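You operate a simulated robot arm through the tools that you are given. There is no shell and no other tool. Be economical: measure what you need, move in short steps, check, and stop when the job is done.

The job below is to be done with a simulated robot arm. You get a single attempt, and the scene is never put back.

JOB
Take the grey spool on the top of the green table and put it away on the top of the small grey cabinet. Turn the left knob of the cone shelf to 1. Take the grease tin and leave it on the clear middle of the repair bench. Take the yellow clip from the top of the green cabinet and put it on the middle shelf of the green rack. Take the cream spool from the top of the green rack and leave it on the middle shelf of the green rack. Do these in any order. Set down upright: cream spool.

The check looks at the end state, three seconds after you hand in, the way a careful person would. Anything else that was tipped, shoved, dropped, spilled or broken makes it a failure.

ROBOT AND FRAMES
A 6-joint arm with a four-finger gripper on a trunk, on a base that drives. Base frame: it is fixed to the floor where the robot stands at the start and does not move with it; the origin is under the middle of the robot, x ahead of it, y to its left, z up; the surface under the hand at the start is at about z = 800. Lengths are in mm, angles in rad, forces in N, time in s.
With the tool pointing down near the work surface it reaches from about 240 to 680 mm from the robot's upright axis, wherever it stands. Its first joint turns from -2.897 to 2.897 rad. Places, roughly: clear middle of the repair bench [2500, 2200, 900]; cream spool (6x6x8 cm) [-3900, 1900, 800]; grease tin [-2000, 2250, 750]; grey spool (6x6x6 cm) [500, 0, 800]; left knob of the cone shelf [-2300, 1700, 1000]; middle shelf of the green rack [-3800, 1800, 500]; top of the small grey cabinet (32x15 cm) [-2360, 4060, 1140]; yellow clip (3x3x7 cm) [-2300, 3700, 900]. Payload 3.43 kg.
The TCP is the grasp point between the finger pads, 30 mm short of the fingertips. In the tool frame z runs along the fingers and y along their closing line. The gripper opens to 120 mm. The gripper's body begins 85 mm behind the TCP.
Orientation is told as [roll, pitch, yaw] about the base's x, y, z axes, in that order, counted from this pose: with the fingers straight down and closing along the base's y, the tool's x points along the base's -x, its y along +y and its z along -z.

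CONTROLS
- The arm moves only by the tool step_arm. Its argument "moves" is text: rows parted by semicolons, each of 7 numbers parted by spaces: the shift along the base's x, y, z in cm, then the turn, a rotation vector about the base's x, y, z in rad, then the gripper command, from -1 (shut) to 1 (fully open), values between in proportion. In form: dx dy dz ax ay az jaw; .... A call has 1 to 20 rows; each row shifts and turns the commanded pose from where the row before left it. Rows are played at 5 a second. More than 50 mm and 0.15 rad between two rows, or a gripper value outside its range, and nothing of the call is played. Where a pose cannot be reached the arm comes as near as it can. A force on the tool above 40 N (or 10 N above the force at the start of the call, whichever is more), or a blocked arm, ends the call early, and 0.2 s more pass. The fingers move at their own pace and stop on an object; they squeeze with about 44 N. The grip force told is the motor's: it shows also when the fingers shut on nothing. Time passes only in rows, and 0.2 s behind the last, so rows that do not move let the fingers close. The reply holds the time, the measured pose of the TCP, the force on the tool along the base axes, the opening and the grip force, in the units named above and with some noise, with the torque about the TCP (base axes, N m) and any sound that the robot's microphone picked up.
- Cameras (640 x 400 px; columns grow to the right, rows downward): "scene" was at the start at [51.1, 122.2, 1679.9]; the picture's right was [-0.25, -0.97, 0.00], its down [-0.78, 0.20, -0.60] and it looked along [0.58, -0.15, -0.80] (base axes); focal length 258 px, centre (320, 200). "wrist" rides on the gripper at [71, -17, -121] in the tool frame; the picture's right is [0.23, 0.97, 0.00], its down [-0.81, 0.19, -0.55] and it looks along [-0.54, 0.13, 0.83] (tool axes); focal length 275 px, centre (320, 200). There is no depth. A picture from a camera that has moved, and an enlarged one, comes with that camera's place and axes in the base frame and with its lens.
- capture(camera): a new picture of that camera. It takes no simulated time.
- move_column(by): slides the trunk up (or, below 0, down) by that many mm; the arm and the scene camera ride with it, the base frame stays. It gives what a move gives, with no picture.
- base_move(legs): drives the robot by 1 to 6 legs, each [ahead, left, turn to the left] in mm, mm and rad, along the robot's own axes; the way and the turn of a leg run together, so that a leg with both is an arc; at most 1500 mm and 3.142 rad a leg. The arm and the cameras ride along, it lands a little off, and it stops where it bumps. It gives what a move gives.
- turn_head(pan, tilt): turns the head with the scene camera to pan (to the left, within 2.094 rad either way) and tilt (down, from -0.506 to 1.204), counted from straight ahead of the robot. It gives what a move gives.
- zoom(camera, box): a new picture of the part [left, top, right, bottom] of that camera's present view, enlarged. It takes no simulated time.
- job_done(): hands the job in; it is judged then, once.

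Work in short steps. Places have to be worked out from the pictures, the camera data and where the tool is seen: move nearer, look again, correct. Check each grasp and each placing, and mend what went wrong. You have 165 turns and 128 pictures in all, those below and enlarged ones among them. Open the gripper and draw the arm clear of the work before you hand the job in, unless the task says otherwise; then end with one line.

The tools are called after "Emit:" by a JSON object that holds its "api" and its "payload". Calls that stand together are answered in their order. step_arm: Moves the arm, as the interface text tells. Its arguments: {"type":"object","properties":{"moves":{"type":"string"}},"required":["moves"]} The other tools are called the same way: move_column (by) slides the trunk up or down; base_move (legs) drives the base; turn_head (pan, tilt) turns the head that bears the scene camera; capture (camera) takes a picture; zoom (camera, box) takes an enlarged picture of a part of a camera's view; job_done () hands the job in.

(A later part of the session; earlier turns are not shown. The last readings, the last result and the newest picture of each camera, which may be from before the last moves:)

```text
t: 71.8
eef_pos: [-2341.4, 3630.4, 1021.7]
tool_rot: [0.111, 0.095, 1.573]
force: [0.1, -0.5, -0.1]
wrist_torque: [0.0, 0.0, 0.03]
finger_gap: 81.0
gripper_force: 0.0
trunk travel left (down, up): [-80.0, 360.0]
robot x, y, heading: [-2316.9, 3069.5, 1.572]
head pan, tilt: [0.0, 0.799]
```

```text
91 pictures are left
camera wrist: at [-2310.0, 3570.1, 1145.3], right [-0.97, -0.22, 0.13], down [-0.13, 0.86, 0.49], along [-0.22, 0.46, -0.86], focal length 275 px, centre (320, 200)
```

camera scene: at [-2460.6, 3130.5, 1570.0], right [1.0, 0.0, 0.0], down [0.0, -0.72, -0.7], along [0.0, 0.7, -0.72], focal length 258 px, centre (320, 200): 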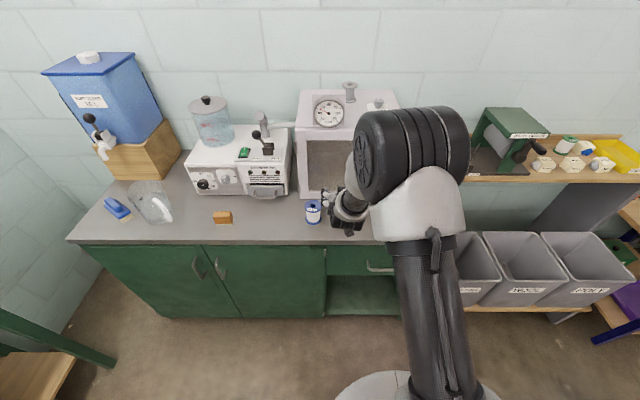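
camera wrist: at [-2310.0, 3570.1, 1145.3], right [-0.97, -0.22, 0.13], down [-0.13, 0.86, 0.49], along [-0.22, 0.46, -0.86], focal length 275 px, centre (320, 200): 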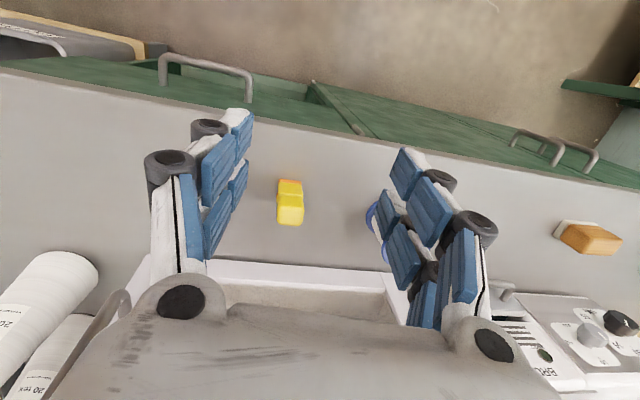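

The clip is at about (-2347,3728). I square up the tool, drive 80 mm closer, and move over it.

Emit:
{"api": "step_arm", "payload": {"moves": "-0.6 0 0 0.09 0 0 0.35; 0 0 0 0 -0.111 0 0.35; 0 0 0 0 0 0 0.35"}}

Emit:
{"api": "base_move", "payload": {"legs": [[90, 0, 0]]}}

Emit:
{"api": "capture", "payload": {"camera": "wrist"}}

```text
t: 72.6
eef_pos: [-2348.4, 3631.7, 1020.5]
tool_rot: [0.0, 0.004, 1.57]
force: [0.1, -1.1, 0.5]
wrist_torque: [0.01, 0.01, -0.01]
finger_gap: 81.1
gripper_force: 0.0
trunk travel left (down, up): [-80.0, 360.0]
robot x, y, heading: [-2318.6, 3068.5, 1.576]
head pan, tilt: [0.0, 0.799]
```

```text
t: 73.7
eef_pos: [-2348.3, 3720.1, 1018.9]
tool_rot: [-0.001, 0.006, 1.57]
force: [0.0, -0.1, 0.1]
wrist_torque: [-0.05, 0.01, 0.02]
finger_gap: 81.0
gripper_force: 0.1
trunk travel left (down, up): [-80.0, 360.0]
robot x, y, heading: [-2321.1, 3158.0, 1.578]
head pan, tilt: [0.0, 0.799]
```

```text
90 pictures are left
camera wrist: at [-2330.4, 3648.4, 1139.5], right [-0.97, -0.23, 0.0], down [-0.19, 0.81, 0.55], along [-0.13, 0.53, -0.84], focal length 275 px, centre (320, 200)
```

wrist: 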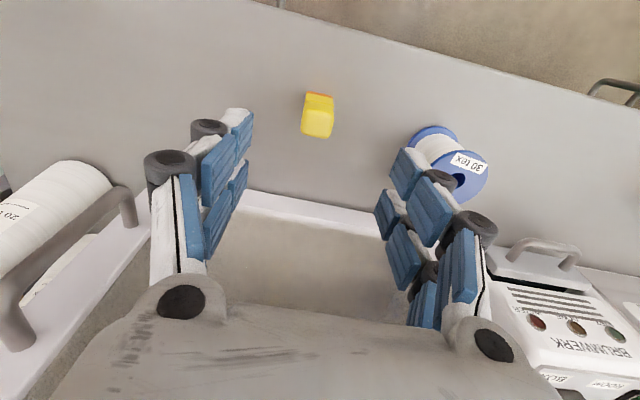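

Aligned; lowering to z≈870 and closing.

Emit:
{"api": "step_arm", "payload": {"moves": "0 0.6 -4.5 0 0 0 0.35; 0 0 -4.5 0 0 0 0.35; 0 0 -3.5 0 0 0 0.35; 0 0 -2.3 0 0 0 0.35; 0 0 0 0 0 0 0.35; 0 0 0 0 0 0 -1; 0 0 0 0 0 0 -1; 0 0 0 0 0 0 -1; 0 0 0 0 0 0 -1"}}

Emit:
{"api": "capture", "payload": {"camera": "wrist"}}

```text
t: 75.7
eef_pos: [-2347.7, 3726.4, 872.1]
tool_rot: [-0.001, 0.002, 1.57]
force: [-0.5, 0.4, 0.6]
wrist_torque: [-0.02, -0.01, -0.01]
finger_gap: 27.4
gripper_force: 22.8
trunk travel left (down, up): [-80.0, 360.0]
robot x, y, heading: [-2323.4, 3157.4, 1.57]
head pan, tilt: [0.0, 0.799]
```

```text
89 pictures are left
camera wrist: at [-2330.1, 3654.9, 992.1], right [-0.97, -0.23, 0.0], down [-0.19, 0.81, 0.55], along [-0.13, 0.53, -0.84], focal length 275 px, centre (320, 200)
```

wrist: 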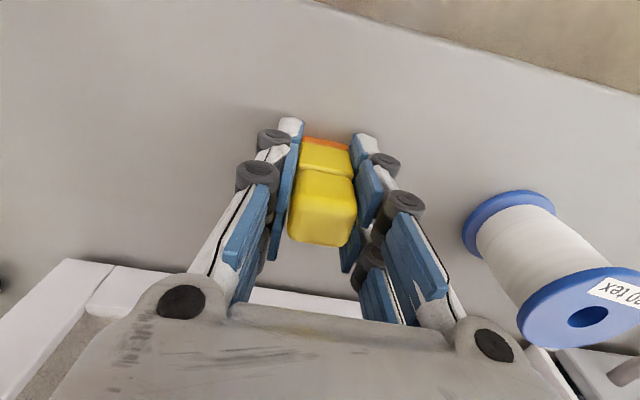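

Clip gripped at 27 mm. I lift it, back away, and turn the head toward the green rack.

Emit:
{"api": "step_arm", "payload": {"moves": "0 0 4.5 0 0 0 -1; 0 0 4.5 0 0 0 -1; 0 0 4.5 0 0 0 -1; 0 -3 3.5 0 0 0 -1; 0 -4 2 0 0 0 -1; 0 -4 2 0 0 0 -1; 0 -4 2 0 0 0 -1; 0 -4 0 0 0 0 -1; 0 0 0 0 0 0 -1"}}

Emit:
{"api": "base_move", "payload": {"legs": [[-200, 0, 0], [0, 0, 1.57]]}}

Emit:
{"api": "turn_head", "payload": {"pan": 0.4, "tilt": 0.5}}

Emit:
{"api": "capture", "payload": {"camera": "scene"}}

```text
t: 77.7
eef_pos: [-2344.9, 3536.1, 1104.6]
tool_rot: [0.001, 0.004, 1.572]
force: [0.5, 0.6, -0.3]
wrist_torque: [-0.02, -0.02, -0.02]
finger_gap: 26.8
gripper_force: 44.4
trunk travel left (down, up): [-80.0, 360.0]
robot x, y, heading: [-2317.8, 3155.9, 1.571]
head pan, tilt: [0.0, 0.799]
```

```text
t: 83.1
eef_pos: [-2696.8, 2930.8, 1104.4]
tool_rot: [-0.001, 0.003, -3.132]
force: [-0.1, 0.2, 0.2]
wrist_torque: [-0.04, -0.02, -0.01]
finger_gap: 26.9
gripper_force: 44.5
trunk travel left (down, up): [-80.0, 360.0]
robot x, y, heading: [-2316.4, 2960.7, -3.126]
head pan, tilt: [0.0, 0.799]
```

```text
t: 84.0
eef_pos: [-2697.5, 2931.7, 1104.6]
tool_rot: [0.0, 0.005, -3.131]
force: [0.2, 0.4, 0.6]
wrist_torque: [0.02, -0.01, 0.0]
finger_gap: 26.7
gripper_force: 43.6
trunk travel left (down, up): [-80.0, 360.0]
robot x, y, heading: [-2320.9, 2960.2, -3.126]
head pan, tilt: [0.4, 0.499]
```

```text
88 pictures are left
camera scene: at [-2380.9, 2784.2, 1595.9], right [-0.4, 0.92, 0.0], down [0.44, 0.19, -0.88], along [-0.8, -0.35, -0.48], focal length 258 px, centre (320, 200)
```

scene: 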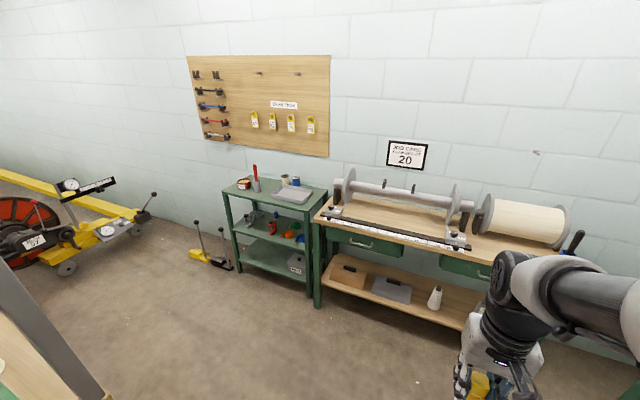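

The green rack's front is at x≈-3607, y 1500–2180, open toward +x. I zoom on it.

Emit:
{"api": "zoom", "payload": {"camera": "scene", "box": [210, 150, 338, 306]}}

```text
2.56 times, centred on (274, 228) of scene
camera zoom: at [-2380.9, 2784.2, 1595.9], right [-0.4, 0.92, 0.0], down [0.44, 0.19, -0.88], along [-0.8, -0.35, -0.48], focal length 661 px, centre (438, 128)
```

zoom: 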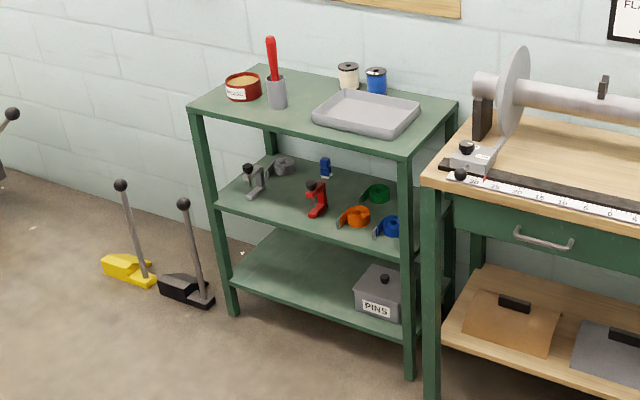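

The cream spool is at the back of the rack top, and the middle shelf must be entered from the front, so I need a near-horizontal tool. In free space here I try swinging the hand sideways around the forearm to reach that attitude.

Emit:
{"api": "step_arm", "payload": {"moves": "-4.5 0 0 0 0 0 -1; -4.5 0 0 0 0 0 -1; -4.5 0 0 0 0 0 -1; -0.12 -2.1 0.1 -0.0947 0 -0.114 -1; -0.36 -2.06 0.3 -0.0947 0 -0.114 -1; -0.6 -1.96 0.49 -0.0947 0 -0.114 -1; -0.81 -1.82 0.67 -0.0947 0 -0.114 -1; -1.02 -1.65 0.84 -0.0947 0 -0.114 -1; -1.19 -1.43 0.99 -0.0947 0 -0.114 -1; -1.35 -1.18 1.11 -0.0947 0 -0.114 -1; -1.47 -0.91 1.21 -0.0947 0 -0.114 -1; -1.56 -0.62 1.28 -0.0947 0 -0.114 -1; -1.61 -0.31 1.33 -0.0947 0 -0.114 -1; 0 0 0 0 0 0 -1"}}

Emit:
{"api": "capture", "payload": {"camera": "scene"}}

```text
t: 87.0
eef_pos: [-2934.1, 2789.9, 1189.2]
tool_rot: [0.8, 0.461, 2.122]
force: [0.0, -0.6, -0.3]
wrist_torque: [-0.03, -0.05, 0.02]
finger_gap: 27.0
gripper_force: 44.1
trunk travel left (down, up): [-80.0, 360.0]
robot x, y, heading: [-2318.3, 2960.7, -3.123]
head pan, tilt: [0.4, 0.499]
```

```text
86 pictures are left
camera scene: at [-2380.8, 2784.2, 1595.9], right [-0.4, 0.92, 0.0], down [0.44, 0.19, -0.88], along [-0.8, -0.35, -0.48], focal length 258 px, centre (320, 200)
```

scene: 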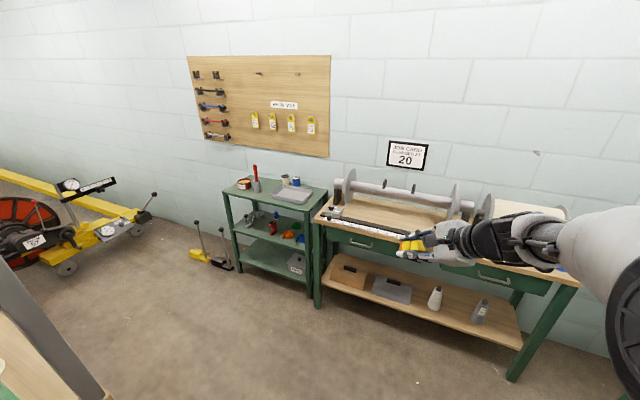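

It works with no reach limit. I continue the swing another half.

Emit:
{"api": "step_arm", "payload": {"moves": "-1.62 0.01 1.34 -0.0947 0 -0.114 -1; -1.61 0.33 1.33 -0.0947 0 -0.114 -1; -1.55 0.63 1.28 -0.0947 0 -0.114 -1; -1.46 0.93 1.2 -0.0947 0 -0.114 -1; -1.34 1.2 1.1 -0.0947 0 -0.114 -1; -1.18 1.44 0.98 -0.0947 0 -0.114 -1; -1.01 1.66 0.83 -0.0947 0 -0.114 -1; -0.8 1.83 0.66 -0.0947 0 -0.114 -1; -0.58 1.96 0.48 -0.0947 0 -0.114 -1; 0 0 0 0 0 0 -1"}}

Emit:
{"api": "capture", "payload": {"camera": "scene"}}

Emit:
{"api": "capture", "payload": {"camera": "wrist"}}

```text
t: 89.2
eef_pos: [-3043.4, 2890.6, 1281.3]
tool_rot: [0.818, 1.271, 1.051]
force: [-1.3, -0.4, 0.1]
wrist_torque: [0.03, -0.01, -0.03]
finger_gap: 26.8
gripper_force: 44.8
trunk travel left (down, up): [-80.0, 360.0]
robot x, y, heading: [-2321.6, 2961.5, -3.126]
head pan, tilt: [0.4, 0.499]
```

```text
85 pictures are left
camera scene: at [-2380.9, 2784.2, 1595.9], right [-0.4, 0.92, 0.0], down [0.44, 0.19, -0.88], along [-0.8, -0.35, -0.48], focal length 258 px, centre (320, 200)
```

scene: 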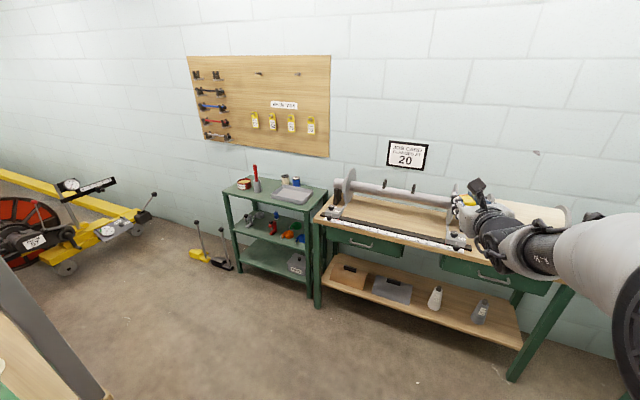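

```text
84 pictures are left
camera wrist: at [-2932.5, 2881.3, 1368.8], right [-0.27, 0.86, 0.43], down [0.6, 0.5, -0.62], along [-0.75, 0.09, -0.65], focal length 275 px, centre (320, 200)
```

wrist: 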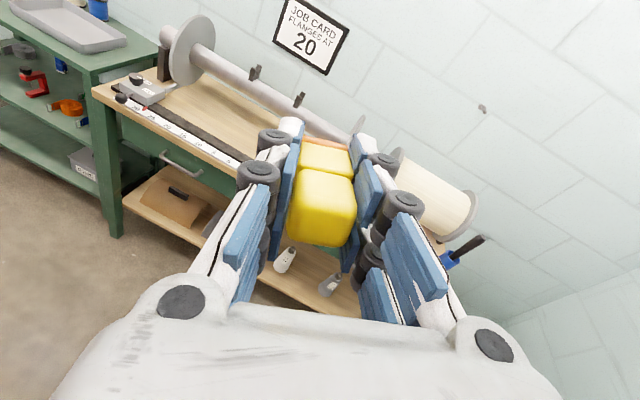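

The hand now points forward with the camera on top. I square it up (pointing ahead, slightly down), retract, and drive in front of the rack.

Emit:
{"api": "step_arm", "payload": {"moves": "3 0 -1 -0.069 -0.021 -0.083 -1; 3 0 -1 -0.069 -0.021 -0.083 -1; 3 0 -1 -0.069 -0.021 -0.083 -1; 3 0 -2 0 0 0 -1; 0 0 0 0 0 0 -1"}}

Emit:
{"api": "base_move", "payload": {"legs": [[430, 0, 0], [0, 1060, 0]]}}

Emit:
{"api": "turn_head", "payload": {"pan": 0.0, "tilt": 0.75}}

Emit:
{"api": "capture", "payload": {"camera": "scene"}}

Emit:
{"api": "capture", "payload": {"camera": "wrist"}}

```text
t: 90.4
eef_pos: [-2928.3, 2995.4, 1260.8]
tool_rot: [0.001, 1.326, 0.026]
force: [0.1, 0.2, 0.2]
wrist_torque: [0.04, 0.04, 0.0]
finger_gap: 26.8
gripper_force: 43.7
out of reach, approached as far as the arm can: row 1, 2, 3, 4
trunk travel left (down, up): [-80.0, 360.0]
robot x, y, heading: [-2315.3, 2954.1, -3.128]
head pan, tilt: [0.4, 0.499]
```

```text
t: 98.1
eef_pos: [-3363.8, 1949.4, 1261.3]
tool_rot: [0.005, 1.327, -0.006]
force: [-0.3, 0.1, -0.3]
wrist_torque: [0.03, -0.02, -0.03]
finger_gap: 26.8
gripper_force: 44.0
trunk travel left (down, up): [-80.0, 360.0]
robot x, y, heading: [-2753.5, 1895.1, 3.123]
head pan, tilt: [0.4, 0.499]
```

```text
t: 98.9
eef_pos: [-3364.3, 1950.2, 1260.6]
tool_rot: [0.004, 1.328, -0.008]
force: [-0.3, -0.1, -1.3]
wrist_torque: [-0.01, 0.0, 0.02]
finger_gap: 26.9
gripper_force: 44.0
trunk travel left (down, up): [-80.0, 360.0]
robot x, y, heading: [-2756.3, 1894.8, 3.126]
head pan, tilt: [0.0, 0.75]
```

```text
83 pictures are left
camera scene: at [-2821.6, 1756.6, 1574.0], right [0.02, 1.0, 0.0], down [0.68, -0.01, -0.73], along [-0.73, 0.01, -0.68], focal length 258 px, centre (320, 200)
```

scene: 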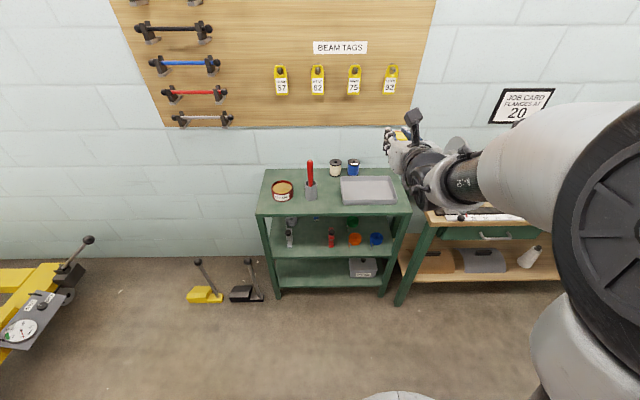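

```text
82 pictures are left
camera wrist: at [-3264.3, 1931.8, 1358.7], right [-0.05, 0.97, 0.22], down [0.73, 0.18, -0.65], along [-0.68, 0.13, -0.72], focal length 275 px, centre (320, 200)
```

wrist: 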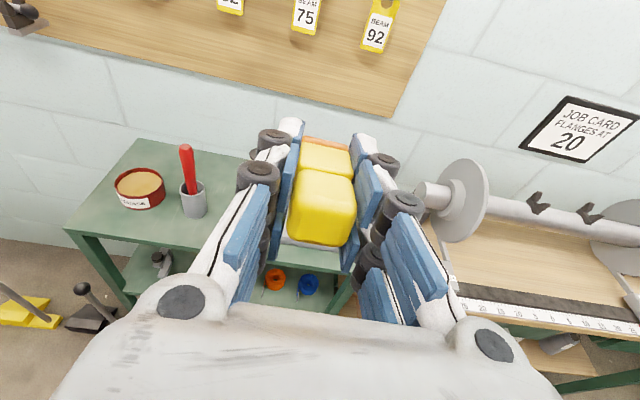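

Rack shelves are at about z 160, 440 and 760, front at x≈-3600. I lower the trunk and the hand in front of the rack to look into the middle shelf.

Emit:
{"api": "move_column", "payload": {"by": -80}}

Emit:
{"api": "step_arm", "payload": {"moves": "0 -1 -4.8 0 0 0 -1; 0 -1 -4.8 0 0 0 -1; 0 -1 -4.8 0 0 0 -1; 0 -1 -4.8 0 0 0 -1; 0 -1 -4.8 0 0 0 -1; 0 -1 -4.8 0 0 0 -1; 0 -1 -4.8 0 0 0 -1; 0 0 -4.8 0 0 0 -1; 0 0 -4.8 0 0 0 -1; 0 0 -4.8 0 0 0 -1; 0 0 0 0 0 0 -1"}}

Emit:
{"api": "capture", "payload": {"camera": "wrist"}}

```text
t: 100.1
eef_pos: [-3365.2, 1950.4, 1181.2]
tool_rot: [0.004, 1.326, -0.007]
force: [0.6, 0.3, -1.0]
wrist_torque: [0.0, -0.04, 0.0]
finger_gap: 27.2
gripper_force: 43.5
trunk travel left (down, up): [0.0, 440.0]
robot x, y, heading: [-2757.4, 1898.0, 3.125]
head pan, tilt: [0.0, 0.75]
```

```text
t: 102.5
eef_pos: [-3352.1, 1993.0, 716.8]
tool_rot: [-0.006, 1.326, -0.008]
force: [0.7, -0.5, 0.7]
wrist_torque: [-0.03, 0.02, 0.05]
finger_gap: 26.7
gripper_force: 44.1
out of reach, approached as far as the arm can: row 1, 2, 3, 4, 5, 6, 7
trunk travel left (down, up): [0.0, 440.0]
robot x, y, heading: [-2755.5, 1897.1, 3.122]
head pan, tilt: [0.0, 0.75]
```

```text
81 pictures are left
camera wrist: at [-3250.7, 1975.4, 814.6], right [-0.05, 0.97, 0.22], down [0.73, 0.19, -0.65], along [-0.68, 0.13, -0.72], focal length 275 px, centre (320, 200)
```

wrist: 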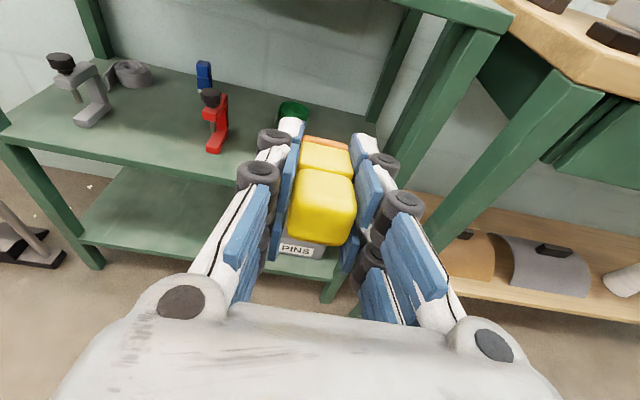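

Lateral arm moves are limited in this posture, so I use the base for those. The free space on the shelf is y≈1620–1790 between the grey clamp and red vise. I drive so the hand is at y≈1648, then lower to z≈480 outside the rack.

Emit:
{"api": "base_move", "payload": {"legs": [[0, 345, 0]]}}

Emit:
{"api": "step_arm", "payload": {"moves": "0 0 -4.8 0 0 0 -1; 0 0 -4.8 0 0 0 -1; 0 0 -4.8 0 0 0 -1; 0 0 -4.8 0 0 0 -1; 0 0 -3 0 0 0 -1; 0 0 0 0 0 0 -1"}}

Emit:
{"api": "capture", "payload": {"camera": "wrist"}}

Emit:
{"api": "turn_head", "payload": {"pan": 0.15, "tilt": 0.75}}

Emit:
{"api": "capture", "payload": {"camera": "scene"}}

```text
t: 104.8
eef_pos: [-3359.2, 1653.3, 717.5]
tool_rot: [-0.008, 1.326, -0.017]
force: [0.0, 1.0, -0.1]
wrist_torque: [-0.03, 0.01, -0.02]
finger_gap: 26.7
gripper_force: 44.2
trunk travel left (down, up): [0.0, 440.0]
robot x, y, heading: [-2762.1, 1551.1, 3.115]
head pan, tilt: [0.0, 0.75]
```

```text
t: 106.2
eef_pos: [-3358.2, 1653.0, 504.9]
tool_rot: [-0.008, 1.326, -0.017]
force: [-0.3, -0.2, -0.5]
wrist_torque: [0.01, 0.01, -0.03]
finger_gap: 26.9
gripper_force: 43.5
out of reach, approached as far as the arm can: row 5
trunk travel left (down, up): [0.0, 440.0]
robot x, y, heading: [-2760.2, 1551.0, 3.119]
head pan, tilt: [0.0, 0.75]
```

```text
80 pictures are left
camera wrist: at [-3258.0, 1635.4, 601.8], right [-0.05, 0.97, 0.22], down [0.73, 0.18, -0.65], along [-0.68, 0.13, -0.72], focal length 275 px, centre (320, 200)
```

wrist: 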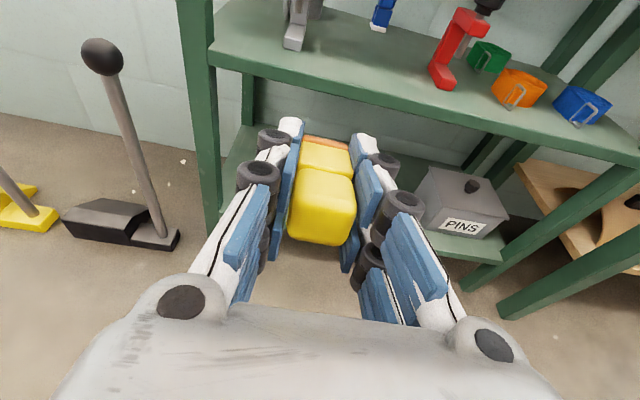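

```text
t: 106.9
eef_pos: [-3356.6, 1653.0, 504.6]
tool_rot: [-0.008, 1.327, -0.017]
force: [0.2, 0.1, -0.8]
wrist_torque: [-0.01, 0.03, 0.01]
finger_gap: 26.9
gripper_force: 44.0
trunk travel left (down, up): [0.0, 440.0]
robot x, y, heading: [-2765.9, 1551.4, 3.116]
head pan, tilt: [0.15, 0.75]
```

```text
79 pictures are left
camera scene: at [-2829.5, 1400.6, 1494.0], right [-0.12, 0.99, 0.0], down [0.68, 0.08, -0.73], along [-0.73, -0.09, -0.68], focal length 258 px, centre (320, 200)
```

scene: 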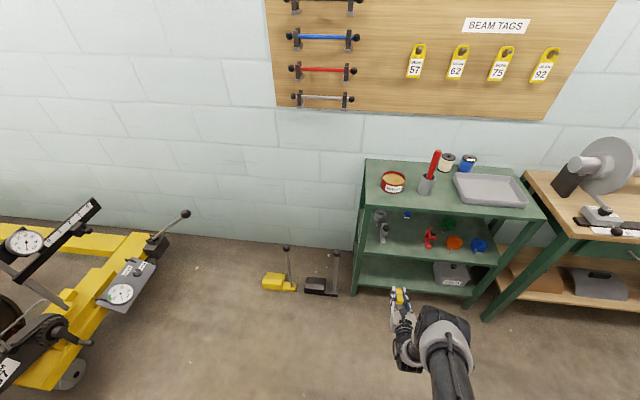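

Shelf surface comes out at z≈455. The clip will go near the front at about (-3650,1660), clear of the clamp. I drive ahead 282 mm with the hand 25 mm over the shelf.

Emit:
{"api": "base_move", "payload": {"legs": [[282, 0, 0]]}}

Emit:
{"api": "capture", "payload": {"camera": "wrist"}}

Emit:
{"api": "capture", "payload": {"camera": "scene"}}

```text
t: 108.8
eef_pos: [-3638.3, 1654.7, 503.6]
tool_rot: [-0.006, 1.326, -0.008]
force: [0.5, 0.0, -1.3]
wrist_torque: [-0.01, 0.03, 0.0]
finger_gap: 26.9
gripper_force: 44.1
trunk travel left (down, up): [0.0, 440.0]
robot x, y, heading: [-3040.3, 1553.7, 3.125]
head pan, tilt: [0.15, 0.75]
```

```text
78 pictures are left
camera wrist: at [-3538.4, 1637.3, 602.0], right [-0.06, 0.97, 0.22], down [0.73, 0.19, -0.65], along [-0.68, 0.13, -0.72], focal length 275 px, centre (320, 200)
```

wrist: 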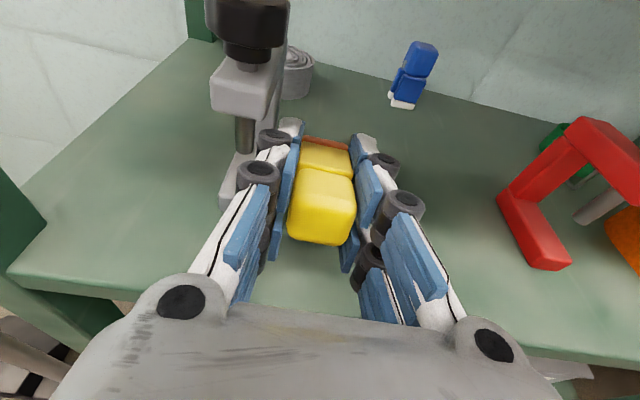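

```text
77 pictures are left
camera scene: at [-3108.0, 1406.0, 1493.9], right [-0.13, 0.99, 0.0], down [0.68, 0.09, -0.73], along [-0.72, -0.1, -0.68], focal length 258 px, centre (320, 200)
```

scene: 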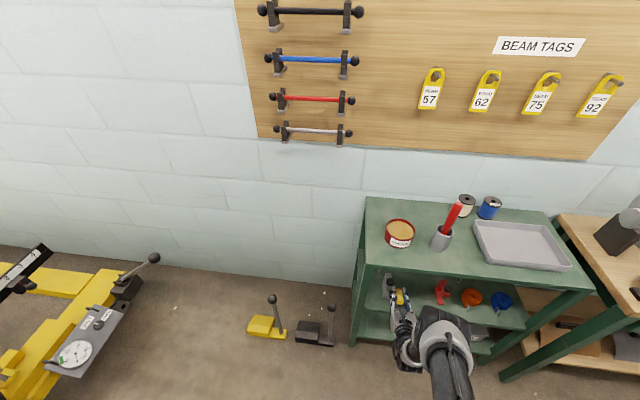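

Clear of the clamp, though close on its side. I shift 15 mm toward the middle and lower as far as possible.

Emit:
{"api": "base_move", "payload": {"legs": [[5, -20, 0]]}}

Emit:
{"api": "step_arm", "payload": {"moves": "0 0 -0.7 0 0 0 -1; 0 0 -0.7 0 0 0 -1; 0 0 -0.6 0 0 0 -1; 0 0 0 0 0 0 -1"}}

```text
t: 109.6
eef_pos: [-3643.2, 1673.8, 504.0]
tool_rot: [-0.011, 1.327, -0.008]
force: [0.3, 0.4, -0.2]
wrist_torque: [0.03, -0.02, -0.01]
finger_gap: 26.8
gripper_force: 43.9
trunk travel left (down, up): [0.0, 440.0]
robot x, y, heading: [-3048.1, 1574.6, 3.123]
head pan, tilt: [0.15, 0.75]
```

```text
t: 110.6
eef_pos: [-3643.3, 1674.5, 503.2]
tool_rot: [-0.007, 1.327, -0.007]
force: [-0.1, -0.5, 0.0]
wrist_torque: [-0.01, 0.01, 0.03]
finger_gap: 26.8
gripper_force: 44.2
out of reach, approached as far as the arm can: row 1, 2, 3
trunk travel left (down, up): [0.0, 440.0]
robot x, y, heading: [-3046.0, 1580.1, 3.128]
head pan, tilt: [0.15, 0.75]
```

The arm is at its limit for this pitch. I pitch the hand slightly more downward, which should also allow a lower wrist.

Emit:
{"api": "step_arm", "payload": {"moves": "0 0 -0.3 0 -0.07 0 -1; 0 0 -0.4 0 -0.07 0 -1; 0 0 -0.4 0 -0.07 0 -1; 0 0 0 0 0 0 -1"}}

```text
t: 111.6
eef_pos: [-3644.3, 1675.4, 493.8]
tool_rot: [-0.005, 1.119, -0.003]
force: [-0.8, 0.4, 2.9]
wrist_torque: [0.05, 0.1, 0.02]
finger_gap: 26.5
gripper_force: 43.6
trunk travel left (down, up): [0.0, 440.0]
robot x, y, heading: [-3045.4, 1579.0, 3.123]
head pan, tilt: [0.15, 0.75]
```

The clip's low corner is now about on the shelf. I open slightly and let it settle.

Emit:
{"api": "step_arm", "payload": {"moves": "0 0 0 0 0 0 -0.45; 0 0 0 0 0 0 -0.35; 0 0 0 0 0 0 -0.25; 0 0 0 0 0 0 -0.25; 0 0 0 0 0 0 -0.25"}}

Emit:
{"api": "capture", "payload": {"camera": "wrist"}}

```text
t: 112.8
eef_pos: [-3644.9, 1675.7, 493.1]
tool_rot: [-0.005, 1.118, -0.004]
force: [-2.7, 0.0, 6.8]
wrist_torque: [-0.03, 0.2, 0.01]
finger_gap: 45.6
gripper_force: 0.1
trunk travel left (down, up): [0.0, 440.0]
robot x, y, heading: [-3050.3, 1579.2, 3.126]
head pan, tilt: [0.15, 0.75]
```

```text
76 pictures are left
camera wrist: at [-3565.8, 1658.4, 609.8], right [-0.1, 0.97, 0.2], down [0.85, 0.19, -0.49], along [-0.51, 0.12, -0.85], focal length 275 px, centre (320, 200)
```

wrist: 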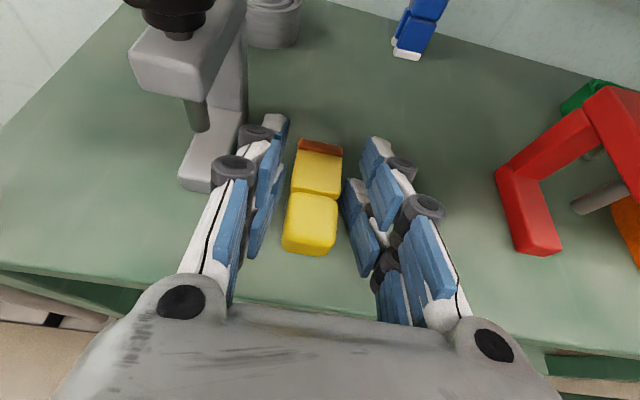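

The clip lies free between the fingers. I withdraw back and slightly up along the tool axis.

Emit:
{"api": "step_arm", "payload": {"moves": "1 0 0.6 0 0 0 -0.25; 2 0 1 0 0 0 -0.25; 3 0 1.5 0 0 0 -0.25; 4 0 1.5 0 0 0 -0.25; 4 0 1 0 0 0 -0.25; 0 0 0 0 0 0 -0.25"}}

Emit:
{"api": "capture", "payload": {"camera": "wrist"}}

```text
t: 114.2
eef_pos: [-3502.8, 1673.8, 550.3]
tool_rot: [-0.003, 1.116, -0.004]
force: [0.7, -0.5, 0.3]
wrist_torque: [0.02, 0.01, 0.01]
finger_gap: 44.6
gripper_force: 0.0
trunk travel left (down, up): [0.0, 440.0]
robot x, y, heading: [-3046.9, 1577.1, 3.127]
head pan, tilt: [0.15, 0.75]
```

```text
75 pictures are left
camera wrist: at [-3425.6, 1656.8, 666.6], right [-0.1, 0.97, 0.21], down [0.85, 0.19, -0.49], along [-0.51, 0.13, -0.85], focal length 275 px, centre (320, 200)
```

wrist: 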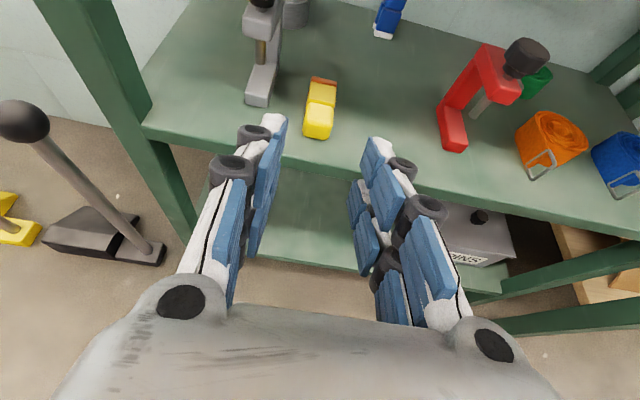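

The clip lies on the middle shelf at (-3656,1677). Now the cream spool: raise the trunk with the same hand pitch and look at the rack top.

Emit:
{"api": "base_move", "payload": {"legs": [[-150, 0, 0]]}}

Emit:
{"api": "move_column", "payload": {"by": 340}}

Emit:
{"api": "base_move", "payload": {"legs": [[0, -150, 0]]}}

Emit:
{"api": "capture", "payload": {"camera": "wrist"}}

Emit:
{"api": "capture", "payload": {"camera": "scene"}}

```text
t: 115.6
eef_pos: [-3355.8, 1669.8, 550.1]
tool_rot: [-0.003, 1.117, -0.006]
force: [-0.1, -0.8, 0.3]
wrist_torque: [-0.04, -0.03, -0.01]
finger_gap: 45.2
gripper_force: 0.0
trunk travel left (down, up): [0.0, 440.0]
robot x, y, heading: [-2899.2, 1576.1, 3.121]
head pan, tilt: [0.15, 0.75]
```

```text
t: 118.9
eef_pos: [-3357.8, 1671.2, 889.7]
tool_rot: [-0.004, 1.117, -0.005]
force: [0.1, 0.5, 0.2]
wrist_torque: [0.02, 0.04, -0.02]
finger_gap: 44.9
gripper_force: 0.1
trunk travel left (down, up): [-340.0, 100.0]
robot x, y, heading: [-2902.2, 1572.2, 3.12]
head pan, tilt: [0.15, 0.75]
```

```text
t: 120.3
eef_pos: [-3354.2, 1824.0, 889.8]
tool_rot: [-0.007, 1.115, -0.006]
force: [-0.2, 1.2, 0.4]
wrist_torque: [-0.03, 0.02, 0.04]
finger_gap: 45.0
gripper_force: 0.0
trunk travel left (down, up): [-340.0, 100.0]
robot x, y, heading: [-2899.9, 1724.7, 3.124]
head pan, tilt: [0.15, 0.75]
```

```text
74 pictures are left
camera wrist: at [-3277.0, 1806.0, 1006.3], right [-0.1, 0.97, 0.2], down [0.85, 0.19, -0.49], along [-0.51, 0.12, -0.85], focal length 275 px, centre (320, 200)
```

wrist: 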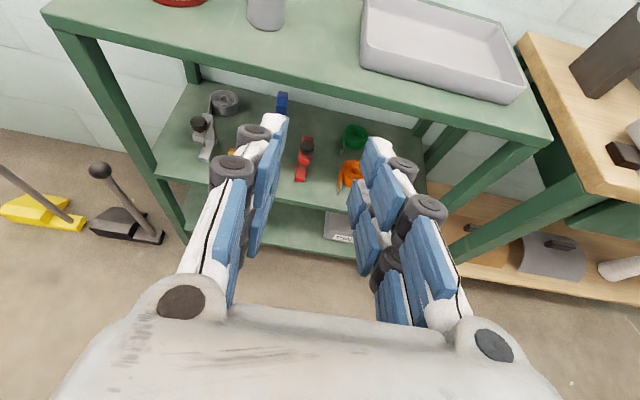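

```text
73 pictures are left
camera scene: at [-2963.1, 1576.8, 1834.1], right [-0.13, 0.99, 0.0], down [0.68, 0.09, -0.73], along [-0.72, -0.1, -0.68], focal length 258 px, centre (320, 200)
```

scene: 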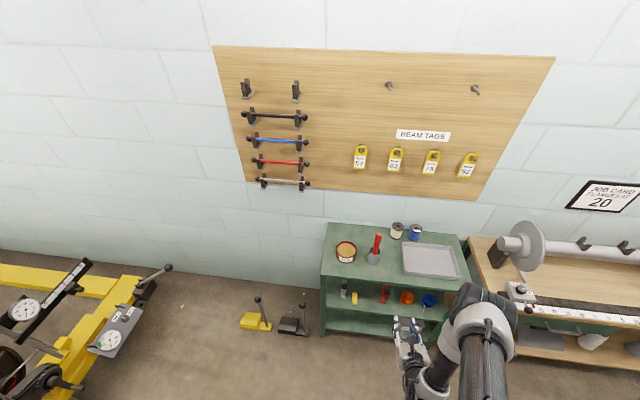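

I raise a bit more and drive ahead so the spool comes into the wrist view.

Emit:
{"api": "move_column", "payload": {"by": 60}}

Emit:
{"api": "base_move", "payload": {"legs": [[260, -30, 0]]}}

Emit:
{"api": "capture", "payload": {"camera": "wrist"}}

Emit:
{"api": "zoom", "payload": {"camera": "scene", "box": [310, 150, 510, 275]}}

```text
t: 121.3
eef_pos: [-3354.4, 1821.5, 949.3]
tool_rot: [-0.003, 1.116, -0.004]
force: [0.0, -0.1, -1.0]
wrist_torque: [0.02, -0.01, -0.01]
finger_gap: 45.0
gripper_force: 0.1
trunk travel left (down, up): [-400.0, 40.0]
robot x, y, heading: [-2898.2, 1724.3, 3.125]
head pan, tilt: [0.15, 0.75]
```

```text
t: 123.2
eef_pos: [-3618.1, 1856.7, 950.0]
tool_rot: [-0.006, 1.115, -0.009]
force: [0.0, 0.2, -0.4]
wrist_torque: [0.01, -0.01, 0.01]
finger_gap: 44.8
gripper_force: 0.0
trunk travel left (down, up): [-400.0, 40.0]
robot x, y, heading: [-3164.9, 1760.0, 3.125]
head pan, tilt: [0.15, 0.75]
```

```text
72 pictures are left
camera wrist: at [-3540.4, 1840.4, 1066.0], right [-0.1, 0.97, 0.2], down [0.85, 0.19, -0.49], along [-0.51, 0.13, -0.85], focal length 275 px, centre (320, 200)
```

wrist: 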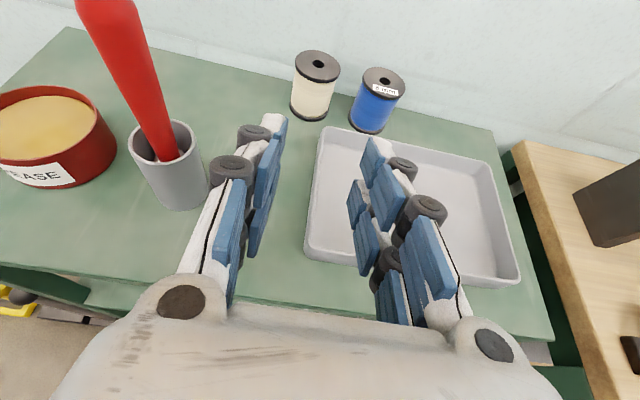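

```text
3.20 times, centred on (410, 212) of scene
camera zoom: at [-3227.8, 1609.5, 1893.9], right [-0.13, 0.99, 0.0], down [0.68, 0.09, -0.73], along [-0.72, -0.1, -0.68], focal length 826 px, centre (32, 160)
```

zoom: 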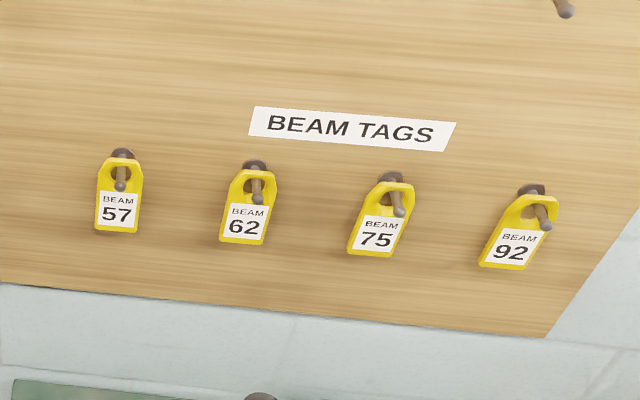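

Cream spool at (-3890,1851), blue spool 92 mm beside it, tray in front. I also note a red tin labelled grease here, but the job's tin is listed elsewhere; I'll check there. I drive 120 ahead and 6 left, opening to 75 mm, then approach along the tool axis in part.

Emit:
{"api": "base_move", "payload": {"legs": [[120, 5, 0]]}}

Emit:
{"api": "step_arm", "payload": {"moves": "0 0 0 0 0 0 0.25; -2 0 -2 0 0 0 0.25; -2 0 -2 0 0 0 0.25; -2 0 -2 0 0 0 0.25; 0 0 0 0 0 0 0.25"}}

Emit:
{"api": "capture", "payload": {"camera": "wrist"}}

```text
t: 124.4
eef_pos: [-3739.9, 1855.0, 949.6]
tool_rot: [-0.004, 1.115, -0.008]
force: [-0.8, -0.1, 0.3]
wrist_torque: [-0.02, 0.02, 0.03]
finger_gap: 45.1
gripper_force: 0.0
trunk travel left (down, up): [-400.0, 40.0]
robot x, y, heading: [-3285.0, 1759.3, 3.122]
head pan, tilt: [0.15, 0.75]
```

```text
t: 125.6
eef_pos: [-3799.7, 1857.4, 887.9]
tool_rot: [-0.005, 1.116, -0.01]
force: [-0.2, -0.6, 0.4]
wrist_torque: [-0.01, -0.02, 0.02]
finger_gap: 75.0
gripper_force: 0.0
trunk travel left (down, up): [-400.0, 40.0]
robot x, y, heading: [-3287.1, 1757.7, 3.121]
head pan, tilt: [0.15, 0.75]
```

```text
70 pictures are left
camera wrist: at [-3721.8, 1839.7, 1004.8], right [-0.1, 0.97, 0.2], down [0.85, 0.19, -0.49], along [-0.51, 0.13, -0.85], focal length 275 px, centre (320, 200)
```

wrist: 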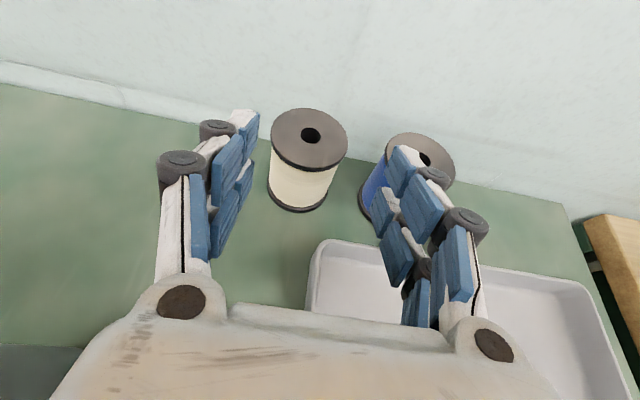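

Spool at (-3878,1851); the hand is 6 mm too far right. I nudge the base left and check.

Emit:
{"api": "base_move", "payload": {"legs": [[0, 7, 0]]}}

Emit:
{"api": "step_arm", "payload": {"moves": "-2 0 -1.5 0 0 0 0.2; -2 0 -1.5 0 0 0 0.2; 0 0 0 0 0 0 0.2"}}

Emit:
{"api": "capture", "payload": {"camera": "wrist"}}

```text
t: 126.3
eef_pos: [-3799.7, 1850.0, 889.9]
tool_rot: [-0.005, 1.116, -0.01]
force: [-0.9, 0.1, -1.0]
wrist_torque: [-0.01, 0.01, -0.01]
finger_gap: 74.9
gripper_force: 0.0
trunk travel left (down, up): [-400.0, 40.0]
robot x, y, heading: [-3283.5, 1751.0, 3.12]
head pan, tilt: [0.15, 0.75]
```

```text
t: 127.2
eef_pos: [-3839.0, 1852.3, 858.8]
tool_rot: [-0.005, 1.114, -0.01]
force: [0.1, -0.1, -1.2]
wrist_torque: [-0.01, -0.03, 0.01]
finger_gap: 72.1
gripper_force: 0.0
trunk travel left (down, up): [-400.0, 40.0]
robot x, y, heading: [-3279.6, 1752.2, 3.122]
head pan, tilt: [0.15, 0.75]
```

```text
69 pictures are left
camera wrist: at [-3761.4, 1835.3, 974.0], right [-0.1, 0.97, 0.2], down [0.85, 0.19, -0.49], along [-0.51, 0.13, -0.85], focal length 275 px, centre (320, 200)
```

wrist: 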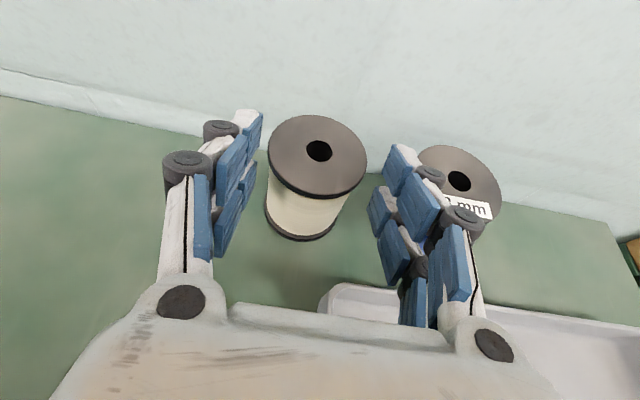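

Aligned. I go in to (-3875, 808) and close on the spool.

Emit:
{"api": "step_arm", "payload": {"moves": "-1.2 0 -1.7 0 0 0 0.2; -1.2 0 -1.7 0 0 0 0.2; -1.1 0 -1.7 0 0 0 0.2; 0 0 0 0 0 0 0.2; 0 0 0 0 0 0 0; 0 0 0 0 0 0 -1; 0 0 0 0 0 0 -1; 0 0 0 0 0 0 -1; 0 0 0 0 0 0 -1"}}

Emit:
{"api": "capture", "payload": {"camera": "wrist"}}

```text
t: 129.2
eef_pos: [-3864.4, 1850.5, 854.6]
tool_rot: [-0.003, 1.113, -0.009]
force: [0.1, -0.5, 0.3]
wrist_torque: [0.01, -0.01, 0.01]
finger_gap: 55.7
gripper_force: 43.5
out of reach, approached as far as the arm can: row 1, 2, 3
trunk travel left (down, up): [-400.0, 40.0]
robot x, y, heading: [-3285.2, 1750.7, 3.119]
head pan, tilt: [0.15, 0.75]
```

```text
68 pictures are left
camera wrist: at [-3786.2, 1831.9, 971.8], right [-0.1, 0.97, 0.2], down [0.85, 0.19, -0.48], along [-0.51, 0.13, -0.85], focal length 275 px, centre (320, 200)
```

wrist: 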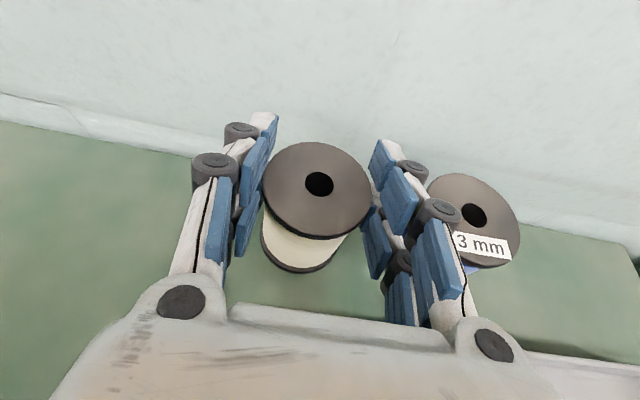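

The arm couldn't lower, so the fingers shut on the top flange. I reopen to 72 mm and use the trunk to lower.

Emit:
{"api": "step_arm", "payload": {"moves": "0 0 0 0 0 0 0.2; 0 0 0 0 0 0 0.2; 0 0 0 0 0 0 0.2"}}

Emit:
{"api": "move_column", "payload": {"by": -44}}

Emit:
{"api": "base_move", "payload": {"legs": [[9, 0, 0]]}}

Emit:
{"api": "capture", "payload": {"camera": "wrist"}}

```text
t: 129.9
eef_pos: [-3864.6, 1847.5, 855.3]
tool_rot: [-0.006, 1.113, -0.008]
force: [0.2, -0.2, 0.8]
wrist_torque: [-0.01, -0.02, 0.0]
finger_gap: 72.1
gripper_force: 0.0
trunk travel left (down, up): [-400.0, 40.0]
robot x, y, heading: [-3284.0, 1749.3, 3.116]
head pan, tilt: [0.15, 0.75]
```

```text
t: 130.8
eef_pos: [-3864.6, 1849.7, 813.7]
tool_rot: [-0.004, 1.119, -0.007]
force: [-2.3, -0.4, 6.2]
wrist_torque: [0.21, 0.11, 0.12]
finger_gap: 72.1
gripper_force: 0.1
trunk travel left (down, up): [-356.0, 84.0]
robot x, y, heading: [-3283.7, 1750.5, 3.126]
head pan, tilt: [0.15, 0.75]
```

```text
t: 131.6
eef_pos: [-3872.7, 1849.6, 812.4]
tool_rot: [-0.004, 1.118, -0.007]
force: [0.3, -0.3, 10.5]
wrist_torque: [0.04, 0.15, 0.0]
finger_gap: 72.7
gripper_force: 0.0
trunk travel left (down, up): [-356.0, 84.0]
robot x, y, heading: [-3291.9, 1748.0, 3.125]
head pan, tilt: [0.15, 0.75]
```

```text
67 pictures are left
camera wrist: at [-3795.3, 1831.9, 928.7], right [-0.1, 0.97, 0.21], down [0.85, 0.19, -0.49], along [-0.51, 0.13, -0.85], focal length 275 px, centre (320, 200)
```

wrist: 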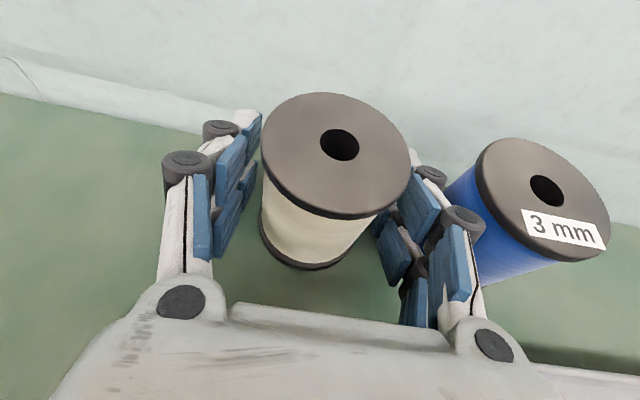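

There's a 10 N upward contact, likely hand on tray rim. I raise the trunk 6 mm to relieve it, then close.

Emit:
{"api": "move_column", "payload": {"by": 6}}

Emit:
{"api": "step_arm", "payload": {"moves": "0 0 0 0 0 0 0.2; 0 0 0 0 0 0 0.05; 0 0 0 0 0 0 -0.1; 0 0 0 0 0 0 -1; 0 0 0 0 0 0 -1; 0 0 0 0 0 0 -1; 0 0 0 0 0 0 -1"}}

Emit:
{"api": "capture", "payload": {"camera": "wrist"}}

```text
t: 132.1
eef_pos: [-3873.3, 1849.1, 817.8]
tool_rot: [-0.005, 1.118, -0.005]
force: [0.2, -0.3, -0.6]
wrist_torque: [-0.01, 0.04, -0.03]
finger_gap: 72.1
gripper_force: 0.1
trunk travel left (down, up): [-362.0, 78.0]
robot x, y, heading: [-3289.6, 1752.9, 3.118]
head pan, tilt: [0.15, 0.75]
```

```text
t: 133.7
eef_pos: [-3873.9, 1849.2, 818.3]
tool_rot: [-0.005, 1.116, -0.008]
force: [0.8, 0.2, 0.7]
wrist_torque: [-0.01, -0.04, -0.03]
finger_gap: 55.5
gripper_force: 44.0
trunk travel left (down, up): [-362.0, 78.0]
robot x, y, heading: [-3293.8, 1752.6, 3.122]
head pan, tilt: [0.15, 0.75]
```

```text
66 pictures are left
camera wrist: at [-3795.6, 1832.0, 934.4], right [-0.1, 0.97, 0.21], down [0.85, 0.19, -0.49], along [-0.51, 0.13, -0.85], focal length 275 px, centre (320, 200)
```

wrist: 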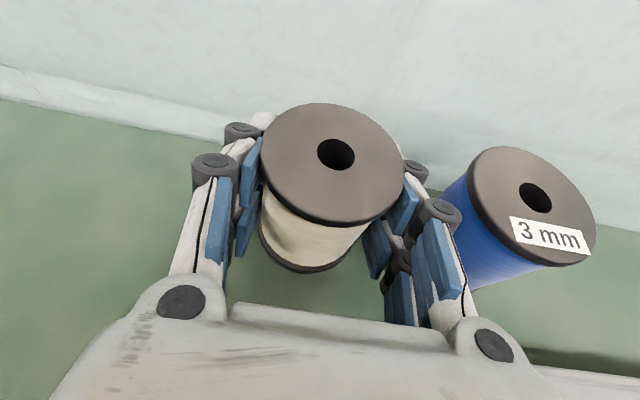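

Gripped. I lift with the trunk and check that it stays upright, then back out.

Emit:
{"api": "move_column", "payload": {"by": 75}}

Emit:
{"api": "capture", "payload": {"camera": "wrist"}}

Emit:
{"api": "base_move", "payload": {"legs": [[-500, 0, 0]]}}

Emit:
{"api": "capture", "payload": {"camera": "wrist"}}

Emit:
{"api": "capture", "payload": {"camera": "scene"}}

```text
t: 134.8
eef_pos: [-3872.9, 1849.5, 892.8]
tool_rot: [-0.004, 1.115, -0.008]
force: [-0.4, -0.3, -0.3]
wrist_torque: [0.0, 0.04, 0.01]
finger_gap: 55.8
gripper_force: 43.6
trunk travel left (down, up): [-437.0, 3.0]
robot x, y, heading: [-3291.8, 1753.3, 3.117]
head pan, tilt: [0.15, 0.75]
```

```text
65 pictures are left
camera wrist: at [-3795.7, 1832.0, 1009.1], right [-0.1, 0.97, 0.21], down [0.85, 0.19, -0.49], along [-0.51, 0.13, -0.85], focal length 275 px, centre (320, 200)
```

wrist: 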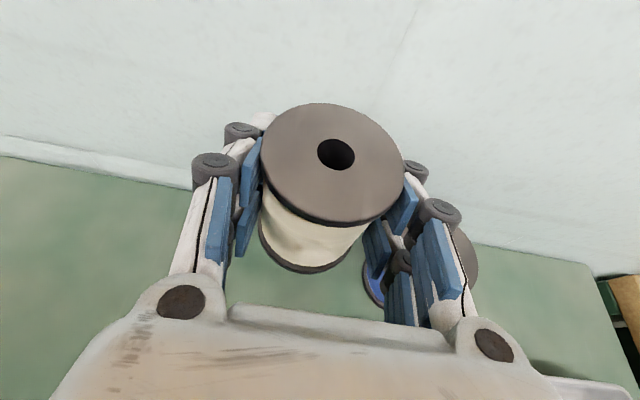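

```text
t: 137.8
eef_pos: [-3365.3, 1843.5, 892.7]
tool_rot: [-0.002, 1.117, -0.019]
force: [-0.1, 0.4, -1.2]
wrist_torque: [0.03, 0.01, 0.02]
finger_gap: 55.5
gripper_force: 44.2
trunk travel left (down, up): [-437.0, 3.0]
robot x, y, heading: [-2787.6, 1740.3, 3.112]
head pan, tilt: [0.15, 0.75]
```

```text
64 pictures are left
camera wrist: at [-3288.5, 1824.9, 1009.6], right [-0.08, 0.97, 0.21], down [0.86, 0.18, -0.49], along [-0.51, 0.13, -0.85], focal length 275 px, centre (320, 200)
```

wrist: 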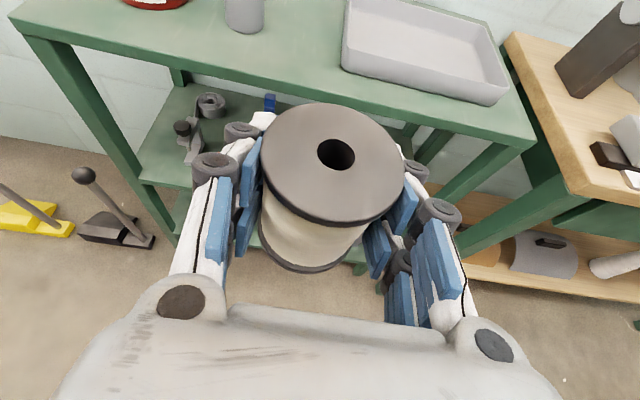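

```text
63 pictures are left
camera scene: at [-2854.0, 1587.6, 1931.0], right [-0.12, 0.99, 0.0], down [0.68, 0.08, -0.73], along [-0.73, -0.09, -0.68], focal length 258 px, centre (320, 200)
```

scene: 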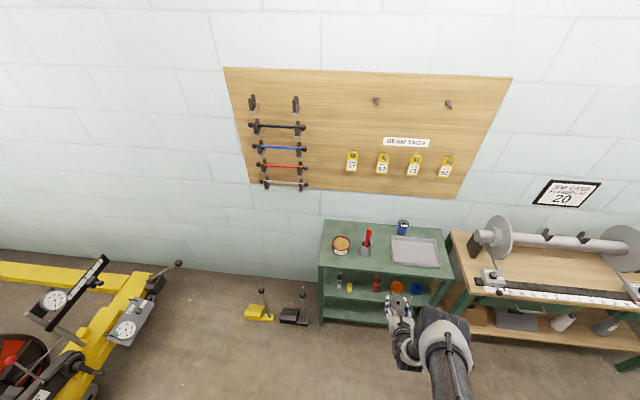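

The spool is held upright. I shift left toward the free place at y≈1752 and lower the trunk to clear 25 mm over the middle shelf, still outside.

Emit:
{"api": "base_move", "payload": {"legs": [[0, 0, 0.018], [0, 82, 0]]}}

Emit:
{"api": "move_column", "payload": {"by": -353}}

Emit:
{"api": "capture", "payload": {"camera": "wrist"}}

```text
t: 139.2
eef_pos: [-3369.7, 1749.0, 894.1]
tool_rot: [-0.001, 1.117, 0.001]
force: [0.5, -0.4, -0.4]
wrist_torque: [0.04, -0.02, 0.0]
finger_gap: 55.8
gripper_force: 44.3
trunk travel left (down, up): [-437.0, 3.0]
robot x, y, heading: [-2785.7, 1657.7, 3.128]
head pan, tilt: [0.15, 0.75]
```

```text
t: 142.7
eef_pos: [-3369.7, 1751.1, 540.5]
tool_rot: [-0.003, 1.117, 0.001]
force: [-0.5, 0.0, -1.5]
wrist_torque: [0.03, 0.02, 0.01]
finger_gap: 55.7
gripper_force: 43.6
trunk travel left (down, up): [-84.0, 356.0]
robot x, y, heading: [-2785.1, 1656.7, 3.132]
head pan, tilt: [0.15, 0.75]
```

```text
62 pictures are left
camera wrist: at [-3291.7, 1732.3, 656.5], right [-0.1, 0.97, 0.21], down [0.85, 0.19, -0.49], along [-0.51, 0.12, -0.85], focal length 275 px, centre (320, 200)
```

wrist: 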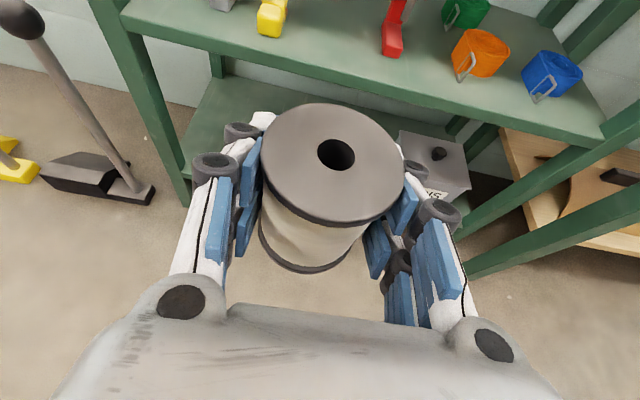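

The target gap (clip edge 1693, vise edge 1820) is centred on the spool. I drive in 266 mm.

Emit:
{"api": "base_move", "payload": {"legs": [[266, 0, 0]]}}

Emit:
{"api": "capture", "payload": {"camera": "wrist"}}

```text
t: 144.6
eef_pos: [-3636.3, 1750.5, 539.7]
tool_rot: [-0.003, 1.117, 0.003]
force: [-0.6, -0.4, -0.5]
wrist_torque: [0.0, 0.01, 0.0]
finger_gap: 55.7
gripper_force: 44.7
trunk travel left (down, up): [-84.0, 356.0]
robot x, y, heading: [-3059.4, 1656.2, 3.133]
head pan, tilt: [0.15, 0.75]
```

```text
61 pictures are left
camera wrist: at [-3558.9, 1733.1, 656.2], right [-0.11, 0.97, 0.21], down [0.85, 0.2, -0.49], along [-0.51, 0.12, -0.85], focal length 275 px, centre (320, 200)
```

wrist: 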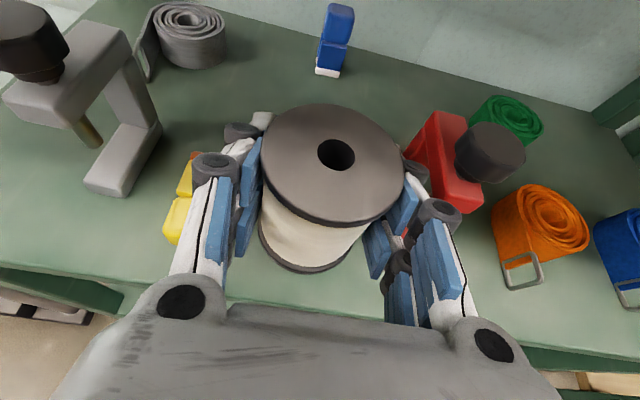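

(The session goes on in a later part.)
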